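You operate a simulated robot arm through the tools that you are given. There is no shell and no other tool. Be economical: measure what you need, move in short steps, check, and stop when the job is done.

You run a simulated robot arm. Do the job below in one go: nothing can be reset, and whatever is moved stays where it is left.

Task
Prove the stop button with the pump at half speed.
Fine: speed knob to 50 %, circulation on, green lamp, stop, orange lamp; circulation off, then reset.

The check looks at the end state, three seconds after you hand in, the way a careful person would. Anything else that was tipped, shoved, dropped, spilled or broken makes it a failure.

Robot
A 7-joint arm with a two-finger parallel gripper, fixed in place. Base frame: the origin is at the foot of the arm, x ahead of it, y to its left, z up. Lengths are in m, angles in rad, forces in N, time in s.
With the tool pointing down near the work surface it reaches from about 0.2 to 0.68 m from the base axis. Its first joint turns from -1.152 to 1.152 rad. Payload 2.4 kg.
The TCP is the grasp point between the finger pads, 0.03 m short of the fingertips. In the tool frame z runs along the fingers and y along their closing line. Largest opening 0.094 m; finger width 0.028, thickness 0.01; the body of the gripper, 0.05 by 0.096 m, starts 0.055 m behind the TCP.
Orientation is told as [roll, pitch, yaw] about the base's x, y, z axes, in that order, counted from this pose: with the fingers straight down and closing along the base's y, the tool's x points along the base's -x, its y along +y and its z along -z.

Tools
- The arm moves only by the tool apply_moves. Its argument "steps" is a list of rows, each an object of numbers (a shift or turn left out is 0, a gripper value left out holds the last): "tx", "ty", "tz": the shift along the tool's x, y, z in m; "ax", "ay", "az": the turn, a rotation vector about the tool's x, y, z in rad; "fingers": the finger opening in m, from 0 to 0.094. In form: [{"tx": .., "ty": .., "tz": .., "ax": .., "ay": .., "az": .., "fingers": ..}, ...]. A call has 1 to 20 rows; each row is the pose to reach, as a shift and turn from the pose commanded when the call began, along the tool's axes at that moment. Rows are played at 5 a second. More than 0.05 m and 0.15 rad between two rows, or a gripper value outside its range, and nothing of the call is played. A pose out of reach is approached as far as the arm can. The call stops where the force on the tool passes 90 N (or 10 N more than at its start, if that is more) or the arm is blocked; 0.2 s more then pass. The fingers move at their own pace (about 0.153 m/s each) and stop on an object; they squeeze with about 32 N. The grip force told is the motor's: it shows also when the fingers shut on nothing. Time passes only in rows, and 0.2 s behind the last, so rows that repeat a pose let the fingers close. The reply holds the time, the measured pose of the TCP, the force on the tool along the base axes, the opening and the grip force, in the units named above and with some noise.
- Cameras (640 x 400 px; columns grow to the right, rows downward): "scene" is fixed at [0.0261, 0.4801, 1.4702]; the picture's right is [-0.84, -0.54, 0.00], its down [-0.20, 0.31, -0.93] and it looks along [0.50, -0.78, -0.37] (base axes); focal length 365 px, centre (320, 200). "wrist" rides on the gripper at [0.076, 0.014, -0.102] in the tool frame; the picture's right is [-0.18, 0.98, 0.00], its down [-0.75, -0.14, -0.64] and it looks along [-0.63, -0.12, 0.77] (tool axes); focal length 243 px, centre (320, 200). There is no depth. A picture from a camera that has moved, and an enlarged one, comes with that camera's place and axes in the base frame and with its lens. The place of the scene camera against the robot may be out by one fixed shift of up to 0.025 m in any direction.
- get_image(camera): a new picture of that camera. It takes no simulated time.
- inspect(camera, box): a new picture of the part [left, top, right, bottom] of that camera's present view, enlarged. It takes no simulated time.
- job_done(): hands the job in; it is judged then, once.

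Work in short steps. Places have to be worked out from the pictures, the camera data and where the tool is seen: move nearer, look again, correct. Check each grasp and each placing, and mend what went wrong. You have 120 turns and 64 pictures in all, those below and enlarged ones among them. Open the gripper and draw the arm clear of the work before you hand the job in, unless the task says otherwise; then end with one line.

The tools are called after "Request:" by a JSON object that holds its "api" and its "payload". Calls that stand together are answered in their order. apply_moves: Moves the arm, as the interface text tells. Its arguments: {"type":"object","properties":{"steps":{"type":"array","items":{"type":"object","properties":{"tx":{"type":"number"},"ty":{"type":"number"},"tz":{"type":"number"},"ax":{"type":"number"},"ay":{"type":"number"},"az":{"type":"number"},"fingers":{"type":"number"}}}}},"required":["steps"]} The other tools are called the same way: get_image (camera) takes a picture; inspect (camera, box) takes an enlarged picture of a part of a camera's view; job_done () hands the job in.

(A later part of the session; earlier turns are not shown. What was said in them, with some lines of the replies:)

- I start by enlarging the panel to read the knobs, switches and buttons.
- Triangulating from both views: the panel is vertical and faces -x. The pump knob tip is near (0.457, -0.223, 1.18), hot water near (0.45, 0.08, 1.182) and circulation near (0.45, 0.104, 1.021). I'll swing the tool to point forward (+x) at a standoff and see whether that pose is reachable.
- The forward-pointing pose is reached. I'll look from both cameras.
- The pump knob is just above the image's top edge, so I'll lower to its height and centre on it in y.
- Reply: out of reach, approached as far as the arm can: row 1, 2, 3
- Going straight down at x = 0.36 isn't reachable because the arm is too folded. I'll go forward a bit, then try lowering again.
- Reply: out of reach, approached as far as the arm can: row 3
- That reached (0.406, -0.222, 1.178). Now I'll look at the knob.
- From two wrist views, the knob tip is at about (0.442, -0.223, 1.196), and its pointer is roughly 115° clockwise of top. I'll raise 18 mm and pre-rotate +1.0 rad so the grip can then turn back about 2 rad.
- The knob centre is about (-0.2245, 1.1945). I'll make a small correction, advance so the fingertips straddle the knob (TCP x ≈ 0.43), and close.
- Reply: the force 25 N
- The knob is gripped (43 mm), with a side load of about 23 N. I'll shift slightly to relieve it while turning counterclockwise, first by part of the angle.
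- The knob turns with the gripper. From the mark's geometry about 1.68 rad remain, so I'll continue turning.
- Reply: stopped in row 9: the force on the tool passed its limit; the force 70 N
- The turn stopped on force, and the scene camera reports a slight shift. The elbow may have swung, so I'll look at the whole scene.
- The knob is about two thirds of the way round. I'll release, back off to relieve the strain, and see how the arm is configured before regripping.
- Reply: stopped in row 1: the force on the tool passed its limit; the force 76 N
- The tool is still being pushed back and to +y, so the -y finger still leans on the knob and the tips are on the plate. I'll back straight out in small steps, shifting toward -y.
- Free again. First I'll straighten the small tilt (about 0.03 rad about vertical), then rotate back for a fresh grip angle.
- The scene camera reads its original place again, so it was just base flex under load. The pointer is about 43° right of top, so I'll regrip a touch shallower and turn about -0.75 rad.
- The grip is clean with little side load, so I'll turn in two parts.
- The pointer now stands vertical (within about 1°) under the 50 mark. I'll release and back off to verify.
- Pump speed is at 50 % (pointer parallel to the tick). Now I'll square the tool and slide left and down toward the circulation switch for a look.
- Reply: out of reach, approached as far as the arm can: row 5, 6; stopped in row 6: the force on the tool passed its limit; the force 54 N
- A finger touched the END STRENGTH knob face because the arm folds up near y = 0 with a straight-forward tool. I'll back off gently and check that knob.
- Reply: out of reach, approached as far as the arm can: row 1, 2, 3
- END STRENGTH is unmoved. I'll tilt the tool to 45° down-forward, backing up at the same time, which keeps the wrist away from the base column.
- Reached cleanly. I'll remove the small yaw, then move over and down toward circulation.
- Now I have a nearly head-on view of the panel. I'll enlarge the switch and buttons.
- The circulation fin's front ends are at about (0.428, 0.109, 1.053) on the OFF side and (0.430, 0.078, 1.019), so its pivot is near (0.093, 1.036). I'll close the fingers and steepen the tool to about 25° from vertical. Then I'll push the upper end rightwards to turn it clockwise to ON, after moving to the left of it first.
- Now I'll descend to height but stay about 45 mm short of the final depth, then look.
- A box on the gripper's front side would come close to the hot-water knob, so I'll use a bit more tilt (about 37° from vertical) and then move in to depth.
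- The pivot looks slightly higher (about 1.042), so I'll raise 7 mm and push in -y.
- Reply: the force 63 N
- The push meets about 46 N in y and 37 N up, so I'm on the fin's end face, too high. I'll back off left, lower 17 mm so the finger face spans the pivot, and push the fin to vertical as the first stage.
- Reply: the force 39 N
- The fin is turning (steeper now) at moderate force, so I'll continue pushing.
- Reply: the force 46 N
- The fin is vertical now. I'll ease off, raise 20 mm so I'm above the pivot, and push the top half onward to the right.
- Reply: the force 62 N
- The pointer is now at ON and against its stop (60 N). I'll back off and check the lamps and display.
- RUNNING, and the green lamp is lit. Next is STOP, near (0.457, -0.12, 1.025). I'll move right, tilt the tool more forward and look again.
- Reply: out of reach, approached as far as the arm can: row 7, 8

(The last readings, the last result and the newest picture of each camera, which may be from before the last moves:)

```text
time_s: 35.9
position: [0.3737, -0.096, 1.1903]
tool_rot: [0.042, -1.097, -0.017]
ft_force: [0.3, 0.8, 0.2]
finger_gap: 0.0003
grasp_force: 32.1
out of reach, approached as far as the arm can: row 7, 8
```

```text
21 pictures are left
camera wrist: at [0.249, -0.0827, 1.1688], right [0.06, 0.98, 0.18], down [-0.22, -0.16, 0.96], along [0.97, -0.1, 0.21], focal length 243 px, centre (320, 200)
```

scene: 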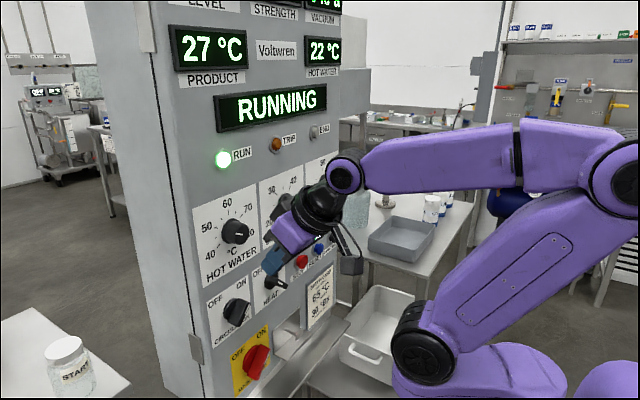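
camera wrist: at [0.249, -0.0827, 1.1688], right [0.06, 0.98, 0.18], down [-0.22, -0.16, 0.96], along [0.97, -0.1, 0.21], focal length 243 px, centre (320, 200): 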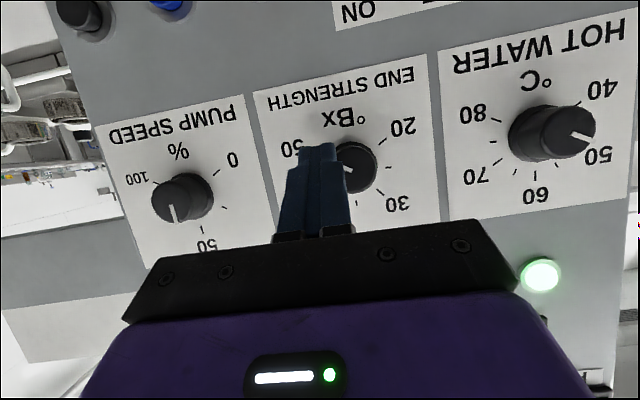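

That much forward tilt is out of reach here, so I'll return to about 45° and lower toward the STOP button.

Request:
{"api": "apply_moves", "payload": {"steps": [{"ay": 0.11, "tz": -0.005}, {"ay": 0.22, "tz": -0.01, "ty": -0.01}, {"ay": 0.34, "tz": -0.01, "ty": -0.025}]}}

Request:
{"api": "apply_moves", "payload": {"steps": [{"tx": 0.03, "tz": 0.025}, {"tx": 0.06, "tz": 0.05}]}}

Request:
{"api": "get_image", "payload": {"camera": "wrist"}}

```text
time_s: 36.7
position: [0.371, -0.111, 1.1913]
tool_rot: [-0.04, -0.911, 0.007]
ft_force: [1.3, 0.5, -1.0]
finger_gap: 0.0002
grasp_force: 31.5
out of reach, approached as far as the arm can: row 1, 2, 3
```

```text
time_s: 37.3
position: [0.379, -0.1106, 1.1316]
tool_rot: [0.043, -0.89, -0.117]
ft_force: [1.1, -0.3, 1.5]
finger_gap: 0.0
grasp_force: 32.1
out of reach, approached as far as the arm can: row 2
```

```text
20 pictures are left
camera wrist: at [0.2523, -0.0833, 1.1369], right [0.2, 0.97, 0.17], down [-0.04, -0.17, 0.99], along [0.98, -0.2, 0.01], focal length 243 px, centre (320, 200)
```

wrist: 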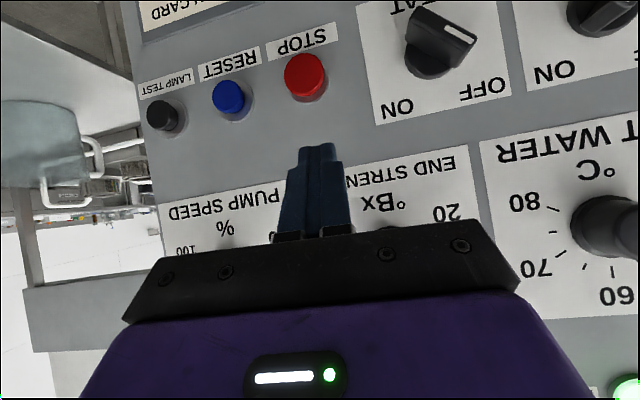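

STOP's cap is at about (0.455, -0.118, 1.032) from two consistent views, and RESET is near (0.455, -0.19, 1.033). The arm is at a limit here, so I'll steepen the tool and move forward a bit, then see which pose results.

Request:
{"api": "apply_moves", "payload": {"steps": [{"ay": 0.08, "tx": -0.01, "tz": 0.01}, {"ay": 0.16, "tx": -0.02, "tz": 0.02}]}}

```text
time_s: 37.9
position: [0.3958, -0.1157, 1.1363]
tool_rot: [-0.046, -0.813, -0.023]
ft_force: [1.1, 0.0, -0.2]
finger_gap: 0.0003
grasp_force: 31.9
out of reach, approached as far as the arm can: row 1, 2
```

Still at a limit. I'll retreat back and up with a steeper tool, then re-approach.

Request:
{"api": "apply_moves", "payload": {"steps": [{"ay": 0.1, "tx": -0.005, "tz": -0.02}, {"ay": 0.2, "tx": -0.01, "tz": -0.04}, {"ay": 0.3, "tx": -0.015, "tz": -0.056}]}}

```text
time_s: 38.7
position: [0.3634, -0.0854, 1.1757]
tool_rot: [-0.06, -0.522, -0.036]
ft_force: [0.3, 0.1, 0.5]
finger_gap: 0.0
grasp_force: 32.1
out of reach, approached as far as the arm can: row 2, 3
```

Odd that this is still limited, so I'll look at the arm configuration.

Request:
{"api": "get_image", "payload": {"camera": "scene"}}

```text
19 pictures are left
```

scene: 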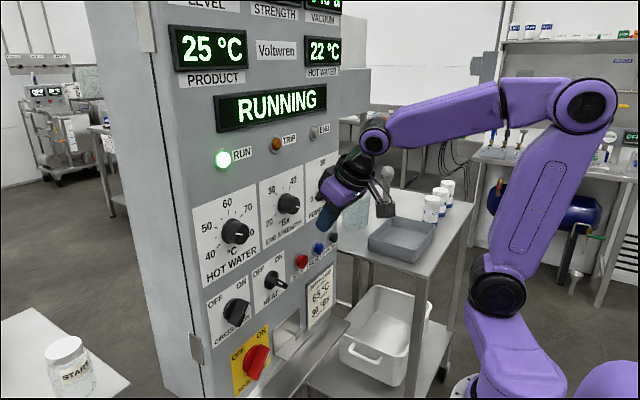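

The elbow has drifted into an awkward branch. I'll return to a start-like pose (high, tool down) to reset it and come back from there.

Request:
{"api": "apply_moves", "payload": {"steps": [{"ay": 0.1, "tx": -0.004, "tz": -0.033, "ty": -0.02}, {"ay": 0.2, "tx": -0.009, "tz": -0.066, "ty": -0.045}, {"ay": 0.31, "tx": -0.013, "tz": -0.1, "ty": -0.07}, {"ay": 0.42, "tx": -0.018, "tz": -0.133, "ty": -0.09}, {"ay": 0.52, "tx": -0.022, "tz": -0.166, "ty": -0.115}]}}

```text
time_s: 39.9
position: [0.2903, -0.1294, 1.3483]
tool_rot: [-0.257, -0.045, -0.054]
ft_force: [0.1, 0.0, 0.6]
finger_gap: 0.0
grasp_force: 31.8
out of reach, approached as far as the arm can: row 1, 2, 3, 4, 5
```

Still constrained in y and roll. I'll test which direction relieves the limit with a small turn about the tool axis.

Request:
{"api": "apply_moves", "payload": {"steps": [{"az": 0.14}, {"az": 0.28}, {"az": 0.42}]}}

Request:
{"api": "apply_moves", "payload": {"steps": [{"ax": 0.0, "ty": -0.02}, {"ty": -0.04}]}}

```text
time_s: 40.7
position: [0.291, -0.1281, 1.3485]
tool_rot: [-0.215, -0.143, -0.465]
ft_force: [0.2, -0.4, 0.4]
finger_gap: 0.0001
grasp_force: 31.8
```

```text
time_s: 41.3
position: [0.2717, -0.1635, 1.3567]
tool_rot: [-0.218, -0.146, -0.465]
ft_force: [0.3, -0.3, 0.7]
finger_gap: 0.0
grasp_force: 31.8
```

Turning that way frees it. I'll level the tool and travel to the original start location, then try undoing the yaw.

Request:
{"api": "apply_moves", "payload": {"steps": [{"ax": -0.1, "ay": 0.07, "tx": -0.02, "ty": -0.016}, {"ax": -0.217, "ay": 0.145, "tx": -0.04, "ty": -0.033}, {"ax": -0.217, "ay": 0.145, "tx": -0.058, "ty": -0.049}]}}

Request:
{"api": "apply_moves", "payload": {"steps": [{"az": -0.12}, {"az": -0.24}, {"az": -0.36}, {"az": -0.46}]}}

```text
time_s: 42.1
position: [0.2973, -0.2266, 1.3655]
tool_rot: [-0.244, -0.072, -0.471]
ft_force: [0.4, 0.4, -0.4]
finger_gap: 0.0003
grasp_force: 32.2
out of reach, approached as far as the arm can: row 1, 2, 3
```

```text
time_s: 43.1
position: [0.2859, -0.1278, 1.3318]
tool_rot: [-0.274, 0.034, -0.042]
ft_force: [0.0, 0.6, 0.1]
finger_gap: 0.0003
grasp_force: 32.1
out of reach, approached as far as the arm can: row 1, 2, 3, 4
```

A joint limit keeps the wrist on the +y side, so I'll use it: yaw the tool about -0.9 rad so it approaches the buttons from the left. That's fine for pressing.

Request:
{"api": "apply_moves", "payload": {"steps": [{"az": 0.14}, {"az": 0.28}, {"az": 0.42}, {"az": 0.56}, {"az": 0.7}, {"az": 0.84}]}}

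Request:
{"api": "apply_moves", "payload": {"steps": [{"ay": -0.14}, {"ay": -0.28}, {"ay": -0.42}, {"ay": -0.56}, {"ay": -0.7}]}}

```text
time_s: 44.5
position: [0.2868, -0.13, 1.3369]
tool_rot: [-0.211, -0.172, -0.844]
ft_force: [-0.7, 0.4, -1.1]
finger_gap: 0.0001
grasp_force: 31.5
out of reach, approached as far as the arm can: row 1, 2, 3, 4, 5, 6
```

```text
time_s: 45.7
position: [0.2875, -0.1292, 1.3367]
tool_rot: [-0.299, -0.841, -0.649]
ft_force: [-0.3, -0.3, -0.3]
finger_gap: 0.0003
grasp_force: 32.0
```

In-reach, but with this pointing the hand's corner would be as far forward as the fingertips. Pressing doesn't care about finger roll, so I'll rotate to pitch -0.6 with the closing plane vertical, which is mostly a positive az turn, the relieving direction.

Request:
{"api": "apply_moves", "payload": {"steps": [{"ax": -0.041, "ay": 0.064, "az": 0.097}, {"ax": -0.082, "ay": 0.128, "az": 0.195}, {"ax": -0.123, "ay": 0.192, "az": 0.292}, {"ax": -0.164, "ay": 0.256, "az": 0.389}, {"ax": -0.205, "ay": 0.32, "az": 0.487}, {"ax": -0.246, "ay": 0.385, "az": 0.584}, {"ax": -0.287, "ay": 0.449, "az": 0.681}, {"ax": -0.328, "ay": 0.513, "az": 0.778}, {"ax": -0.369, "ay": 0.577, "az": 0.876}, {"ax": -0.41, "ay": 0.641, "az": 0.973}]}}

Request:
{"api": "get_image", "payload": {"camera": "scene"}}

Request:
{"api": "get_image", "payload": {"camera": "wrist"}}

```text
time_s: 47.9
position: [0.2679, -0.0743, 1.3339]
tool_rot: [0.608, -0.011, -1.579]
ft_force: [-0.3, 0.1, -0.7]
finger_gap: 0.0
grasp_force: 32.6
out of reach, approached as far as the arm can: row 8, 9, 10
```

```text
18 pictures are left
```

scene: 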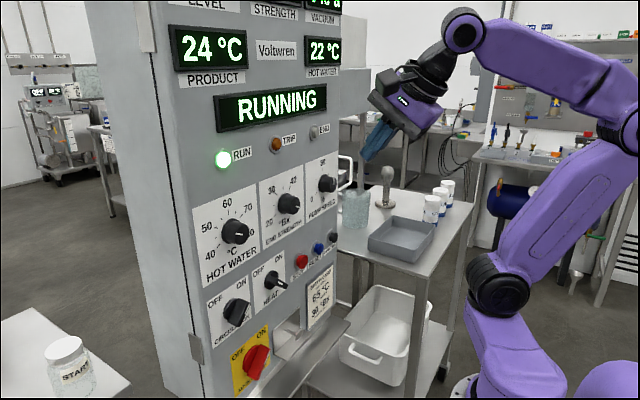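

```text
17 pictures are left
camera wrist: at [0.222, 0.0047, 1.4258], right [0.81, -0.19, 0.56], down [-0.49, -0.74, 0.45], along [0.33, -0.64, -0.69], focal length 243 px, centre (320, 200)
```

wrist: 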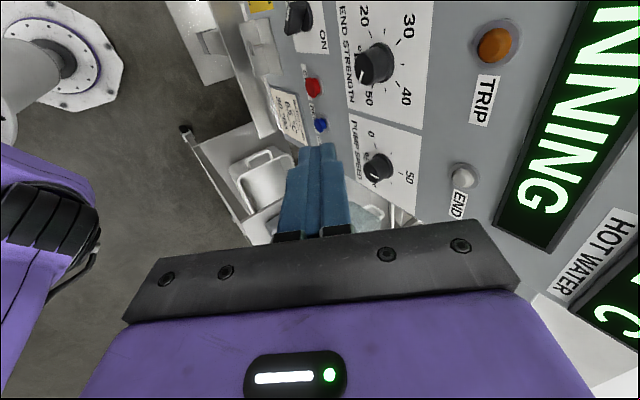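

The orientation is fully reached. I'll now travel to a standoff in front of STOP at (0.37, -0.118, 1.10).

Request:
{"api": "apply_moves", "payload": {"steps": [{"tx": -0.007, "ty": -0.008, "tz": 0.042}, {"tx": -0.015, "ty": -0.017, "tz": 0.083}, {"tx": -0.022, "ty": -0.025, "tz": 0.125}, {"tx": -0.029, "ty": -0.033, "tz": 0.167}, {"tx": -0.037, "ty": -0.042, "tz": 0.208}, {"tx": -0.044, "ty": -0.05, "tz": 0.25}]}}

Request:
{"api": "get_image", "payload": {"camera": "wrist"}}

```text
time_s: 49.3
position: [0.3663, -0.1013, 1.0907]
tool_rot: [0.603, -0.007, -1.578]
ft_force: [0.4, 0.4, 0.5]
finger_gap: 0.0
grasp_force: 32.0
out of reach, approached as far as the arm can: row 1, 2, 3, 4, 5, 6
```

```text
16 pictures are left
camera wrist: at [0.3211, -0.0225, 1.1824], right [0.81, -0.19, 0.56], down [-0.48, -0.75, 0.45], along [0.33, -0.64, -0.69], focal length 243 px, centre (320, 200)
```

wrist: 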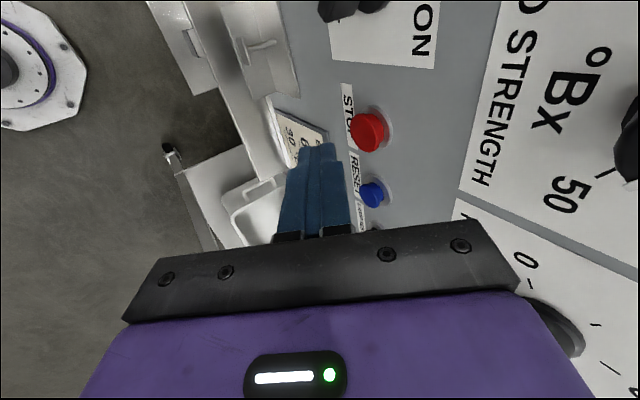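

STOP confirmed at about (0.455, -0.120, 1.031). I'm 17 mm short in y, so I'll yaw the tool slightly toward -y and go to the pre-press position.

Request:
{"api": "apply_moves", "payload": {"steps": [{"ay": -0.06, "az": 0.085, "tx": -0.01, "ty": 0.002, "tz": 0.02}, {"ay": -0.114, "az": 0.164, "tx": -0.019, "ty": 0.005, "tz": 0.038}, {"ay": -0.114, "az": 0.164, "tx": -0.019, "ty": 0.005, "tz": 0.052}]}}

```text
time_s: 50.1
position: [0.399, -0.119, 1.051]
tool_rot: [0.599, 0.002, -1.771]
ft_force: [0.2, 0.5, -0.5]
finger_gap: 0.0001
grasp_force: 32.3
```

In position. Now I'll press straight in along +x in small steps.

Request:
{"api": "apply_moves", "payload": {"steps": [{"tx": -0.002, "ty": 0.0172, "tz": 0.0117}, {"tx": -0.0004, "ty": 0.0236, "tz": 0.0162}, {"tx": 0.0004, "ty": 0.0269, "tz": 0.0184}, {"tx": 0.0012, "ty": 0.0301, "tz": 0.0206}]}}

Request:
{"api": "inspect", "payload": {"camera": "scene", "box": [190, 80, 350, 280]}}

```text
time_s: 51.1
position: [0.4307, -0.127, 1.0493]
tool_rot: [0.589, -0.005, -1.774]
ft_force: [-34.1, 2.3, 1.5]
finger_gap: 0.0001
grasp_force: 32.0
```

```text
2.00 times, centred on (270, 180) of scene
camera zoom: at [0.0251, 0.4802, 1.4702], right [-0.84, -0.54, 0.0], down [-0.2, 0.31, -0.93], along [0.5, -0.78, -0.37], focal length 730 px, centre (420, 240)
```

zoom: 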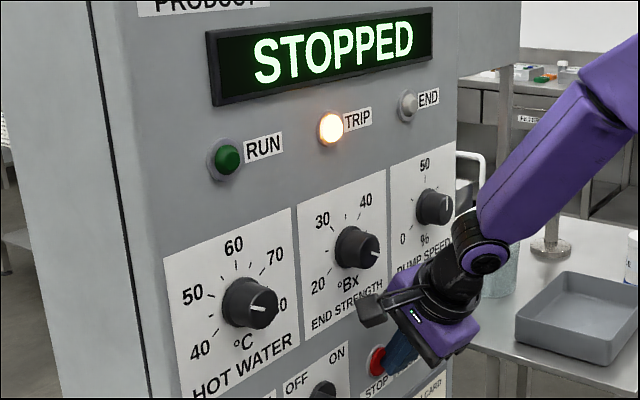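

STOPPED, with the orange TRIP lamp lit. I'll back off, then turn circulation OFF.

Request:
{"api": "apply_moves", "payload": {"steps": [{"tx": -0.006, "ty": -0.024, "tz": -0.017}, {"tx": -0.012, "ty": -0.0485, "tz": -0.033}, {"tx": -0.012, "ty": -0.0485, "tz": -0.075}]}}

Request:
{"api": "get_image", "payload": {"camera": "wrist"}}

```text
time_s: 51.9
position: [0.352, -0.1212, 1.0858]
tool_rot: [0.599, 0.0, -1.769]
ft_force: [-1.0, -0.1, 0.1]
finger_gap: 0.0002
grasp_force: 32.5
```

```text
14 pictures are left
camera wrist: at [0.323, -0.0363, 1.1789], right [0.76, -0.34, 0.55], down [-0.62, -0.64, 0.45], along [0.2, -0.68, -0.7], focal length 243 px, centre (320, 200)
```

wrist: 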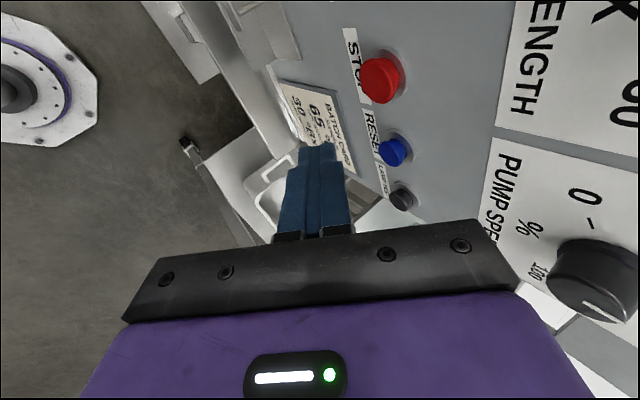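

I'll square the yaw and slide left to the gap right of the circulation fin (y ≈ 0.048), staying about 7 cm off the panel.

Request:
{"api": "apply_moves", "payload": {"steps": [{"tx": 0.025, "ty": -0.004, "tz": -0.003, "ay": 0.06, "az": -0.085}, {"tx": 0.049, "ty": -0.008, "tz": -0.0056, "ay": 0.114, "az": -0.164}]}}

Request:
{"api": "apply_moves", "payload": {"steps": [{"tx": 0.04}, {"tx": 0.08}, {"tx": 0.119}]}}

Request:
{"api": "get_image", "payload": {"camera": "wrist"}}

Request:
{"api": "inspect", "payload": {"camera": "scene", "box": [180, 220, 340, 320]}}

```text
time_s: 52.5
position: [0.3513, -0.0701, 1.0837]
tool_rot: [0.6, 0.002, -1.571]
ft_force: [-0.2, 0.0, 0.4]
finger_gap: 0.0002
grasp_force: 31.9
```

```text
time_s: 53.3
position: [0.3511, 0.0466, 1.0861]
tool_rot: [0.599, 0.003, -1.572]
ft_force: [0.0, 0.3, 0.0]
finger_gap: 0.0
grasp_force: 32.3
```

```text
13 pictures are left
camera wrist: at [0.3063, 0.1247, 1.1794], right [0.81, -0.19, 0.55], down [-0.48, -0.75, 0.45], along [0.33, -0.63, -0.7], focal length 243 px, centre (320, 200)
```

wrist: 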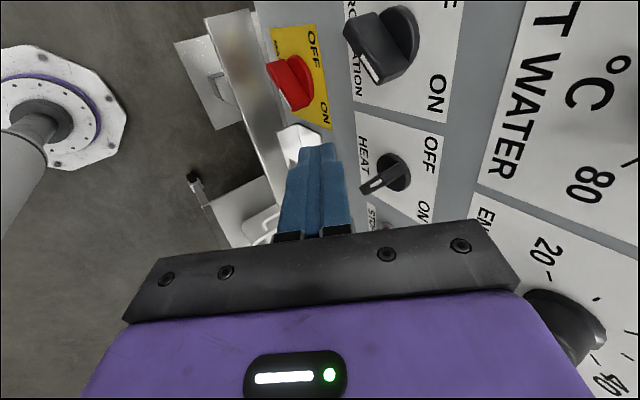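

```text
4.00 times, centred on (260, 270) of scene
camera zoom: at [0.0261, 0.4801, 1.4701], right [-0.84, -0.54, 0.0], down [-0.2, 0.31, -0.93], along [0.5, -0.78, -0.37], focal length 1460 px, centre (560, -80)
```

zoom: 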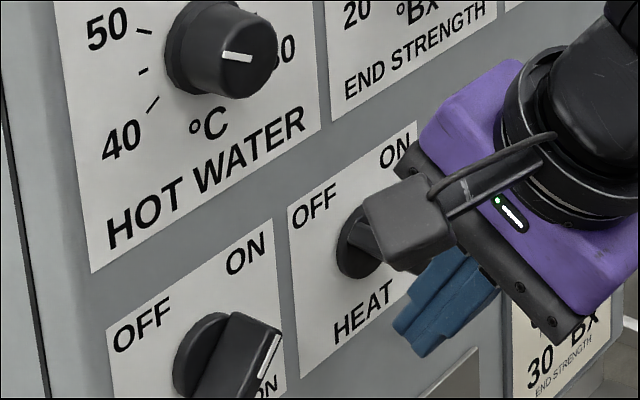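

The HEAT fin is well to the right (y ≲ 0), so the gap is clear. I'll move to depth with the finger right of the circulation fin, then push left (+y) to bring it to vertical.

Request:
{"api": "apply_moves", "payload": {"steps": [{"tx": -0.006, "ty": 0.0142, "tz": 0.0215}, {"tx": -0.006, "ty": 0.0285, "tz": 0.043}, {"tx": -0.006, "ty": 0.0427, "tz": 0.0644}]}}

Request:
{"api": "apply_moves", "payload": {"steps": [{"tx": 0.01}, {"tx": 0.018}, {"tx": 0.024}, {"tx": 0.029}, {"tx": 0.034}]}}

Request:
{"api": "get_image", "payload": {"camera": "wrist"}}

```text
time_s: 54.1
position: [0.4255, 0.0415, 1.0575]
tool_rot: [0.598, 0.001, -1.573]
ft_force: [0.3, 0.9, 0.4]
finger_gap: 0.0001
grasp_force: 31.8
```

```text
time_s: 55.3
position: [0.4244, 0.0555, 1.056]
tool_rot: [0.596, -0.031, -1.618]
ft_force: [-2.7, -10.2, 3.8]
finger_gap: 0.0001
grasp_force: 32.1
stopped in row 5: the force on the tool passed its limit (the readings are from after the stop); the commanded pose is now the measured one
```

```text
11 pictures are left
camera wrist: at [0.3834, 0.1381, 1.1475], right [0.8, -0.21, 0.56], down [-0.51, -0.72, 0.47], along [0.3, -0.67, -0.68], focal length 243 px, centre (320, 200)
```

wrist: 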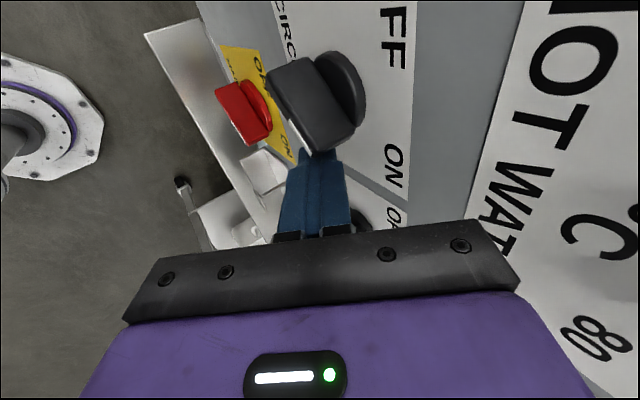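

The push jams because the fin corner must slide up along the finger. I'll back off, square the tool, then follow an arc (left and up together) so the corner moves with the finger.

Request:
{"api": "apply_moves", "payload": {"steps": [{"tx": -0.006}, {"tx": -0.012, "ay": 0.053, "az": -0.0215}]}}

```text
time_s: 55.9
position: [0.4238, 0.046, 1.0573]
tool_rot: [0.598, 0.005, -1.564]
ft_force: [0.0, -0.1, 0.5]
finger_gap: 0.0001
grasp_force: 32.1
```

Now the arc push.

Request:
{"api": "apply_moves", "payload": {"steps": [{"tx": 0.011}, {"tx": 0.014, "ty": 0.0028, "tz": -0.0041}, {"tx": 0.019, "ty": 0.0051, "tz": -0.0074}, {"tx": 0.025, "ty": 0.0068, "tz": -0.0099}, {"tx": 0.03, "ty": 0.0074, "tz": -0.0107}]}}

Request:
{"api": "get_image", "payload": {"camera": "wrist"}}

```text
time_s: 57.1
position: [0.4245, 0.0712, 1.0692]
tool_rot: [0.593, -0.001, -1.579]
ft_force: [-0.2, -26.1, 2.4]
finger_gap: 0.0002
grasp_force: 31.6
```

```text
10 pictures are left
camera wrist: at [0.3796, 0.1485, 1.1629], right [0.81, -0.19, 0.55], down [-0.48, -0.75, 0.46], along [0.33, -0.63, -0.7], focal length 243 px, centre (320, 200)
```

wrist: 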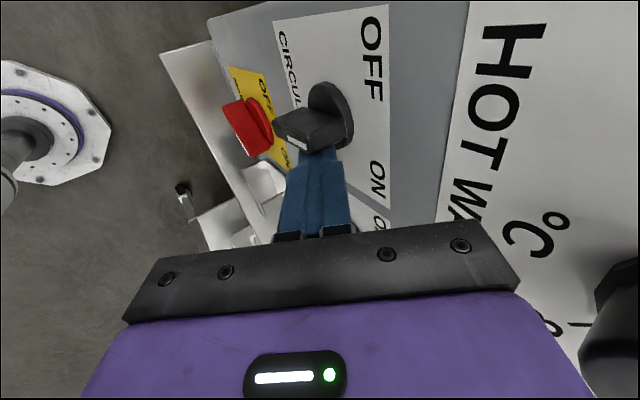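

The fin is near vertical. I'll ease off, raise 13 mm and push the top half on to the left toward OFF.

Request:
{"api": "apply_moves", "payload": {"steps": [{"tx": -0.006}, {"tx": -0.006, "ty": 0.0073, "tz": -0.0107}, {"tx": 0.002, "ty": 0.0073, "tz": -0.0107}, {"tx": 0.007, "ty": 0.0073, "tz": -0.0107}, {"tx": 0.012, "ty": 0.0073, "tz": -0.0107}, {"tx": 0.015, "ty": 0.0073, "tz": -0.0107}]}}

Request:
{"api": "get_image", "payload": {"camera": "wrist"}}

```text
time_s: 58.5
position: [0.4251, 0.0833, 1.0835]
tool_rot: [0.595, -0.007, -1.582]
ft_force: [-0.9, -39.9, 20.3]
finger_gap: 0.0
grasp_force: 32.3
```

```text
9 pictures are left
camera wrist: at [0.3807, 0.1616, 1.1765], right [0.81, -0.19, 0.55], down [-0.49, -0.75, 0.46], along [0.32, -0.64, -0.7], focal length 243 px, centre (320, 200)
```

wrist: 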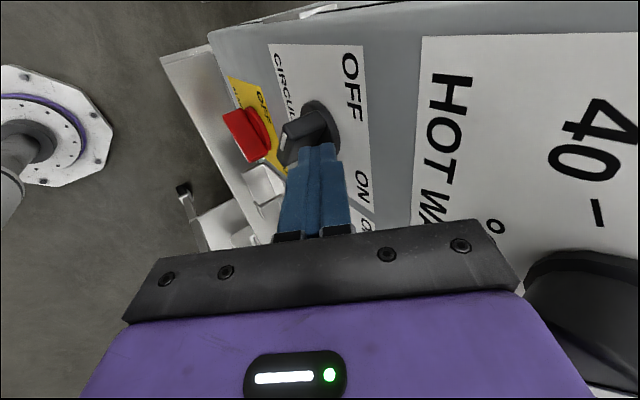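

It's leaning toward OFF. I'll push a little further and check the display.

Request:
{"api": "apply_moves", "payload": {"steps": [{"tx": 0.004}, {"tx": 0.008}, {"tx": 0.011}]}}

Request:
{"api": "inspect", "payload": {"camera": "wrist", "box": [200, 20, 424, 160]}}

```text
time_s: 59.3
position: [0.4257, 0.0838, 1.0844]
tool_rot: [0.594, -0.021, -1.608]
ft_force: [-17.3, -13.7, 22.9]
finger_gap: 0.0
grasp_force: 32.5
stopped in row 3: the force on the tool passed its limit (the readings are from after the stop); the commanded pose is now the measured one
```

```text
2.86 times, centred on (312, 90) of wrist
camera zoom: at [0.3831, 0.1651, 1.1757], right [0.81, -0.2, 0.55], down [-0.51, -0.72, 0.47], along [0.31, -0.66, -0.69], focal length 693 px, centre (343, 514)
```

zoom: 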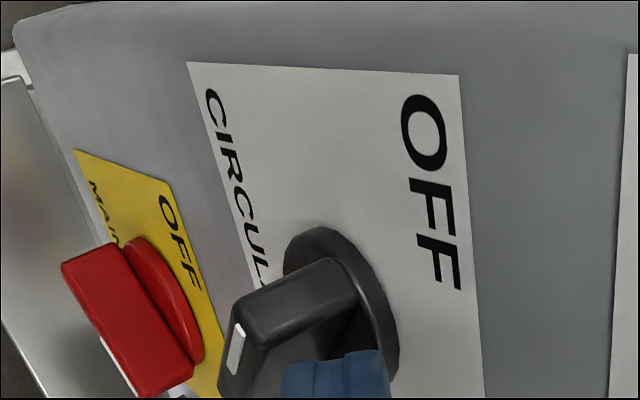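

Hard resistance suggests the OFF stop. I'll back off and look.

Request:
{"api": "apply_moves", "payload": {"steps": [{"tx": -0.01}, {"tx": -0.02}, {"tx": -0.022, "ty": -0.03, "tz": -0.021}, {"tx": -0.04, "ty": -0.05, "tz": -0.045}, {"tx": -0.08, "ty": -0.05, "tz": -0.05}]}}

Request:
{"api": "get_image", "payload": {"camera": "scene"}}

```text
time_s: 60.5
position: [0.3532, 0.0078, 1.0982]
tool_rot: [0.59, -0.018, -1.605]
ft_force: [0.2, 0.4, 0.1]
finger_gap: 0.0
grasp_force: 31.9
```

```text
7 pictures are left
```

scene: 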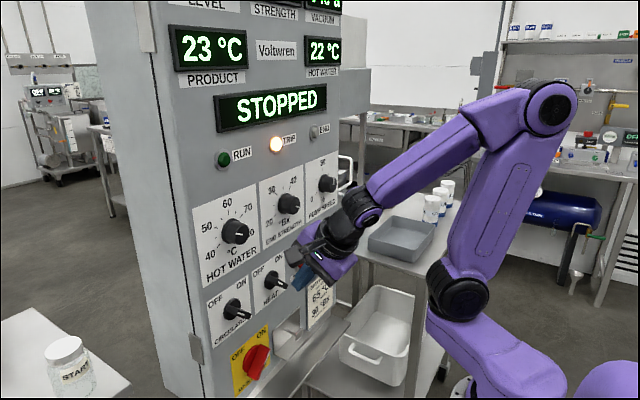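

Circulation is back at OFF and still shows STOPPED with the TRIP lamp. Next I'll go to RESET near (0.455, -0.192, 1.032), yawing the tool further for reach.

Request:
{"api": "apply_moves", "payload": {"steps": [{"tx": -0.04, "ay": -0.045, "az": 0.066}, {"tx": -0.08, "ay": -0.09, "az": 0.132}, {"tx": -0.12, "ay": -0.136, "az": 0.198}, {"tx": -0.16, "ay": -0.181, "az": 0.264}, {"tx": -0.19, "ay": -0.226, "az": 0.33}]}}

Request:
{"api": "get_image", "payload": {"camera": "wrist"}}

```text
time_s: 61.7
position: [0.3452, -0.1824, 1.1024]
tool_rot: [0.599, -0.021, -2.008]
ft_force: [0.2, 0.7, 0.2]
finger_gap: 0.0
grasp_force: 31.8
```

```text
6 pictures are left
camera wrist: at [0.3376, -0.0904, 1.1935], right [0.66, -0.5, 0.56], down [-0.75, -0.47, 0.47], along [0.03, -0.73, -0.69], focal length 243 px, centre (320, 200)
```

wrist: 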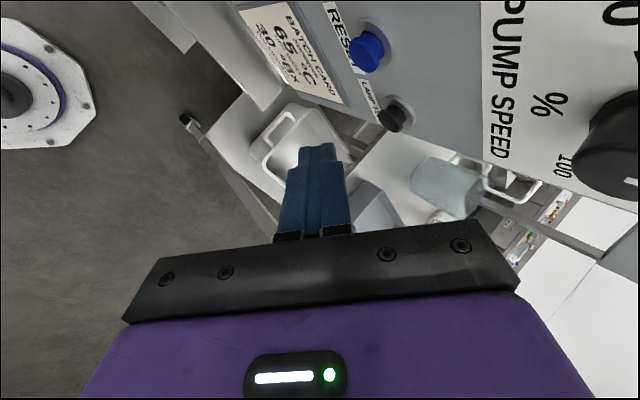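

RESET confirmed at about (0.455, -0.192, 1.03). I'll move to the pre-press position.

Request:
{"api": "apply_moves", "payload": {"steps": [{"tx": 0.0064, "ty": 0.0078, "tz": 0.037}, {"tx": 0.0128, "ty": 0.0157, "tz": 0.0739}]}}

```text
time_s: 62.3
position: [0.4015, -0.194, 1.0497]
tool_rot: [0.601, -0.02, -2.005]
ft_force: [0.1, -0.4, 1.7]
finger_gap: 0.0003
grasp_force: 31.8
```

In place. Now I'll press straight in.

Request:
{"api": "apply_moves", "payload": {"steps": [{"tx": 0.0076, "ty": 0.0134, "tz": 0.0092}, {"tx": 0.0106, "ty": 0.0187, "tz": 0.0128}, {"tx": 0.0123, "ty": 0.0217, "tz": 0.0148}, {"tx": 0.014, "ty": 0.0247, "tz": 0.0169}]}}

Request:
{"api": "inspect", "payload": {"camera": "scene", "box": [180, 80, 340, 330]}}

```text
time_s: 63.3
position: [0.43, -0.1941, 1.0474]
tool_rot: [0.591, -0.028, -2.014]
ft_force: [-32.4, 1.9, 2.9]
finger_gap: 0.0
grasp_force: 32.0
```

```text
1.60 times, centred on (260, 205) of scene
camera zoom: at [0.0251, 0.4802, 1.4701], right [-0.84, -0.54, 0.0], down [-0.2, 0.31, -0.93], along [0.5, -0.78, -0.37], focal length 584 px, centre (416, 192)
```

zoom: 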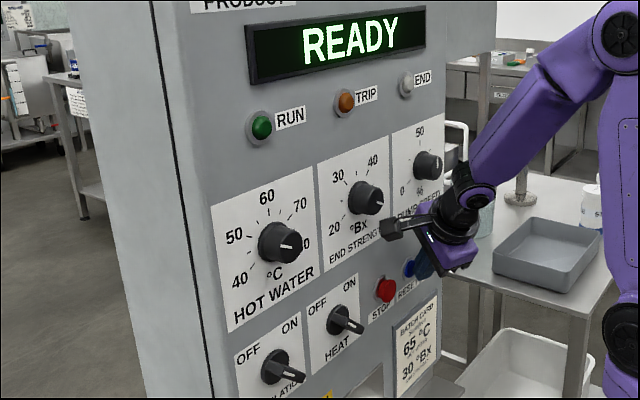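

READY, with the trip cleared. I'll back out, open the gripper and draw the arm clear.

Request:
{"api": "apply_moves", "payload": {"steps": [{"tx": -0.0106, "ty": -0.0187, "tz": -0.0128}, {"tx": -0.0212, "ty": -0.0374, "tz": -0.0256}, {"tx": -0.0254, "ty": -0.0448, "tz": -0.055, "fingers": 0.03}, {"tx": -0.0254, "ty": -0.0448, "tz": -0.09, "fingers": 0.06}, {"tx": -0.0254, "ty": -0.0448, "tz": -0.125, "fingers": 0.06}, {"tx": -0.0254, "ty": -0.0448, "tz": -0.16, "fingers": 0.06}]}}

Request:
{"api": "get_image", "payload": {"camera": "scene"}}

Request:
{"api": "inspect", "payload": {"camera": "scene", "box": [190, 140, 350, 240]}}

Request:
{"api": "inspect", "payload": {"camera": "scene", "box": [190, 230, 350, 330]}}

```text
time_s: 64.7
position: [0.3096, -0.1607, 1.156]
tool_rot: [0.598, -0.02, -2.005]
ft_force: [0.1, -0.2, 0.6]
finger_gap: 0.0598
grasp_force: 0.1
```

```text
4 pictures are left
```

scene: 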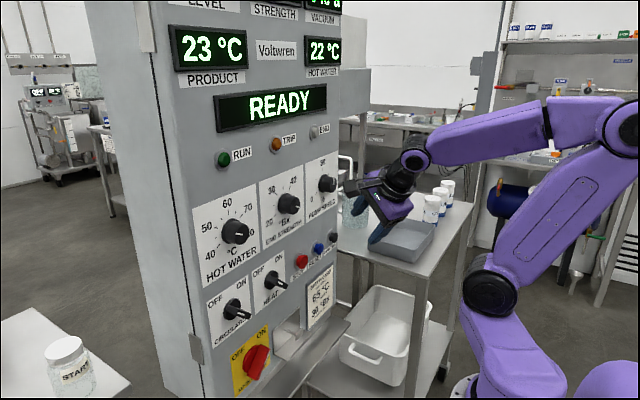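

```text
4.00 times, centred on (270, 190) of scene
camera zoom: at [0.0261, 0.4801, 1.4702], right [-0.84, -0.54, 0.0], down [-0.2, 0.31, -0.93], along [0.5, -0.78, -0.37], focal length 1460 px, centre (520, 240)
```

zoom: 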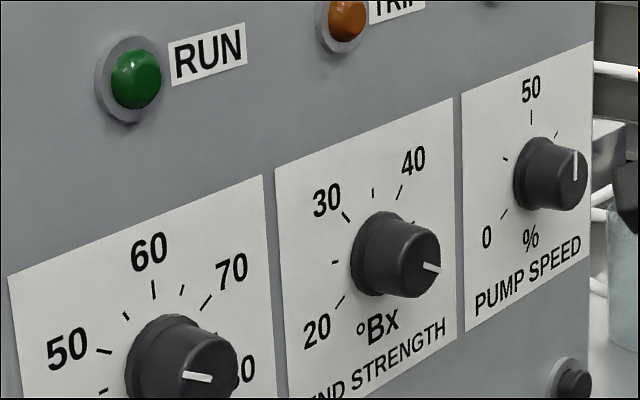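

```text
4.00 times, centred on (270, 280) of scene
camera zoom: at [0.0261, 0.4801, 1.4702], right [-0.84, -0.54, 0.0], down [-0.2, 0.31, -0.93], along [0.5, -0.78, -0.37], focal length 1460 px, centre (520, -120)
```

zoom: 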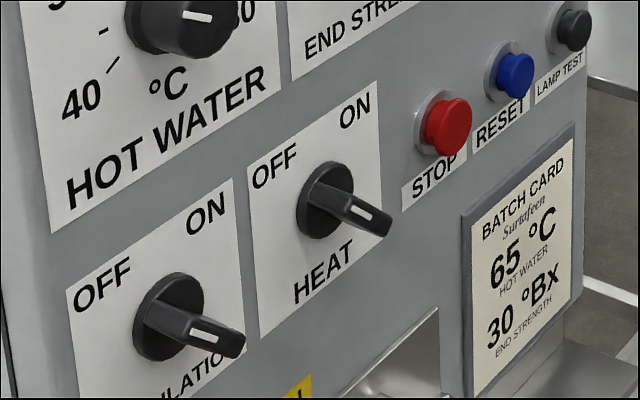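

Everything checks out. The display reads READY with lamps off, pump speed is at 50 %, circulation and heat are OFF, the other knobs are unmoved, and the arm is clear with the gripper open.

Request:
{"api": "job_done", "payload": {}}

```text
The job is handed in.
```

The stop button works at half speed: with the pump knob at 50 % and circulation on, the green lamp lit and the panel showed RUNNING, and pressing stop gave STOPPED with the orange lamp; circulation is now off and the panel is reset to READY.
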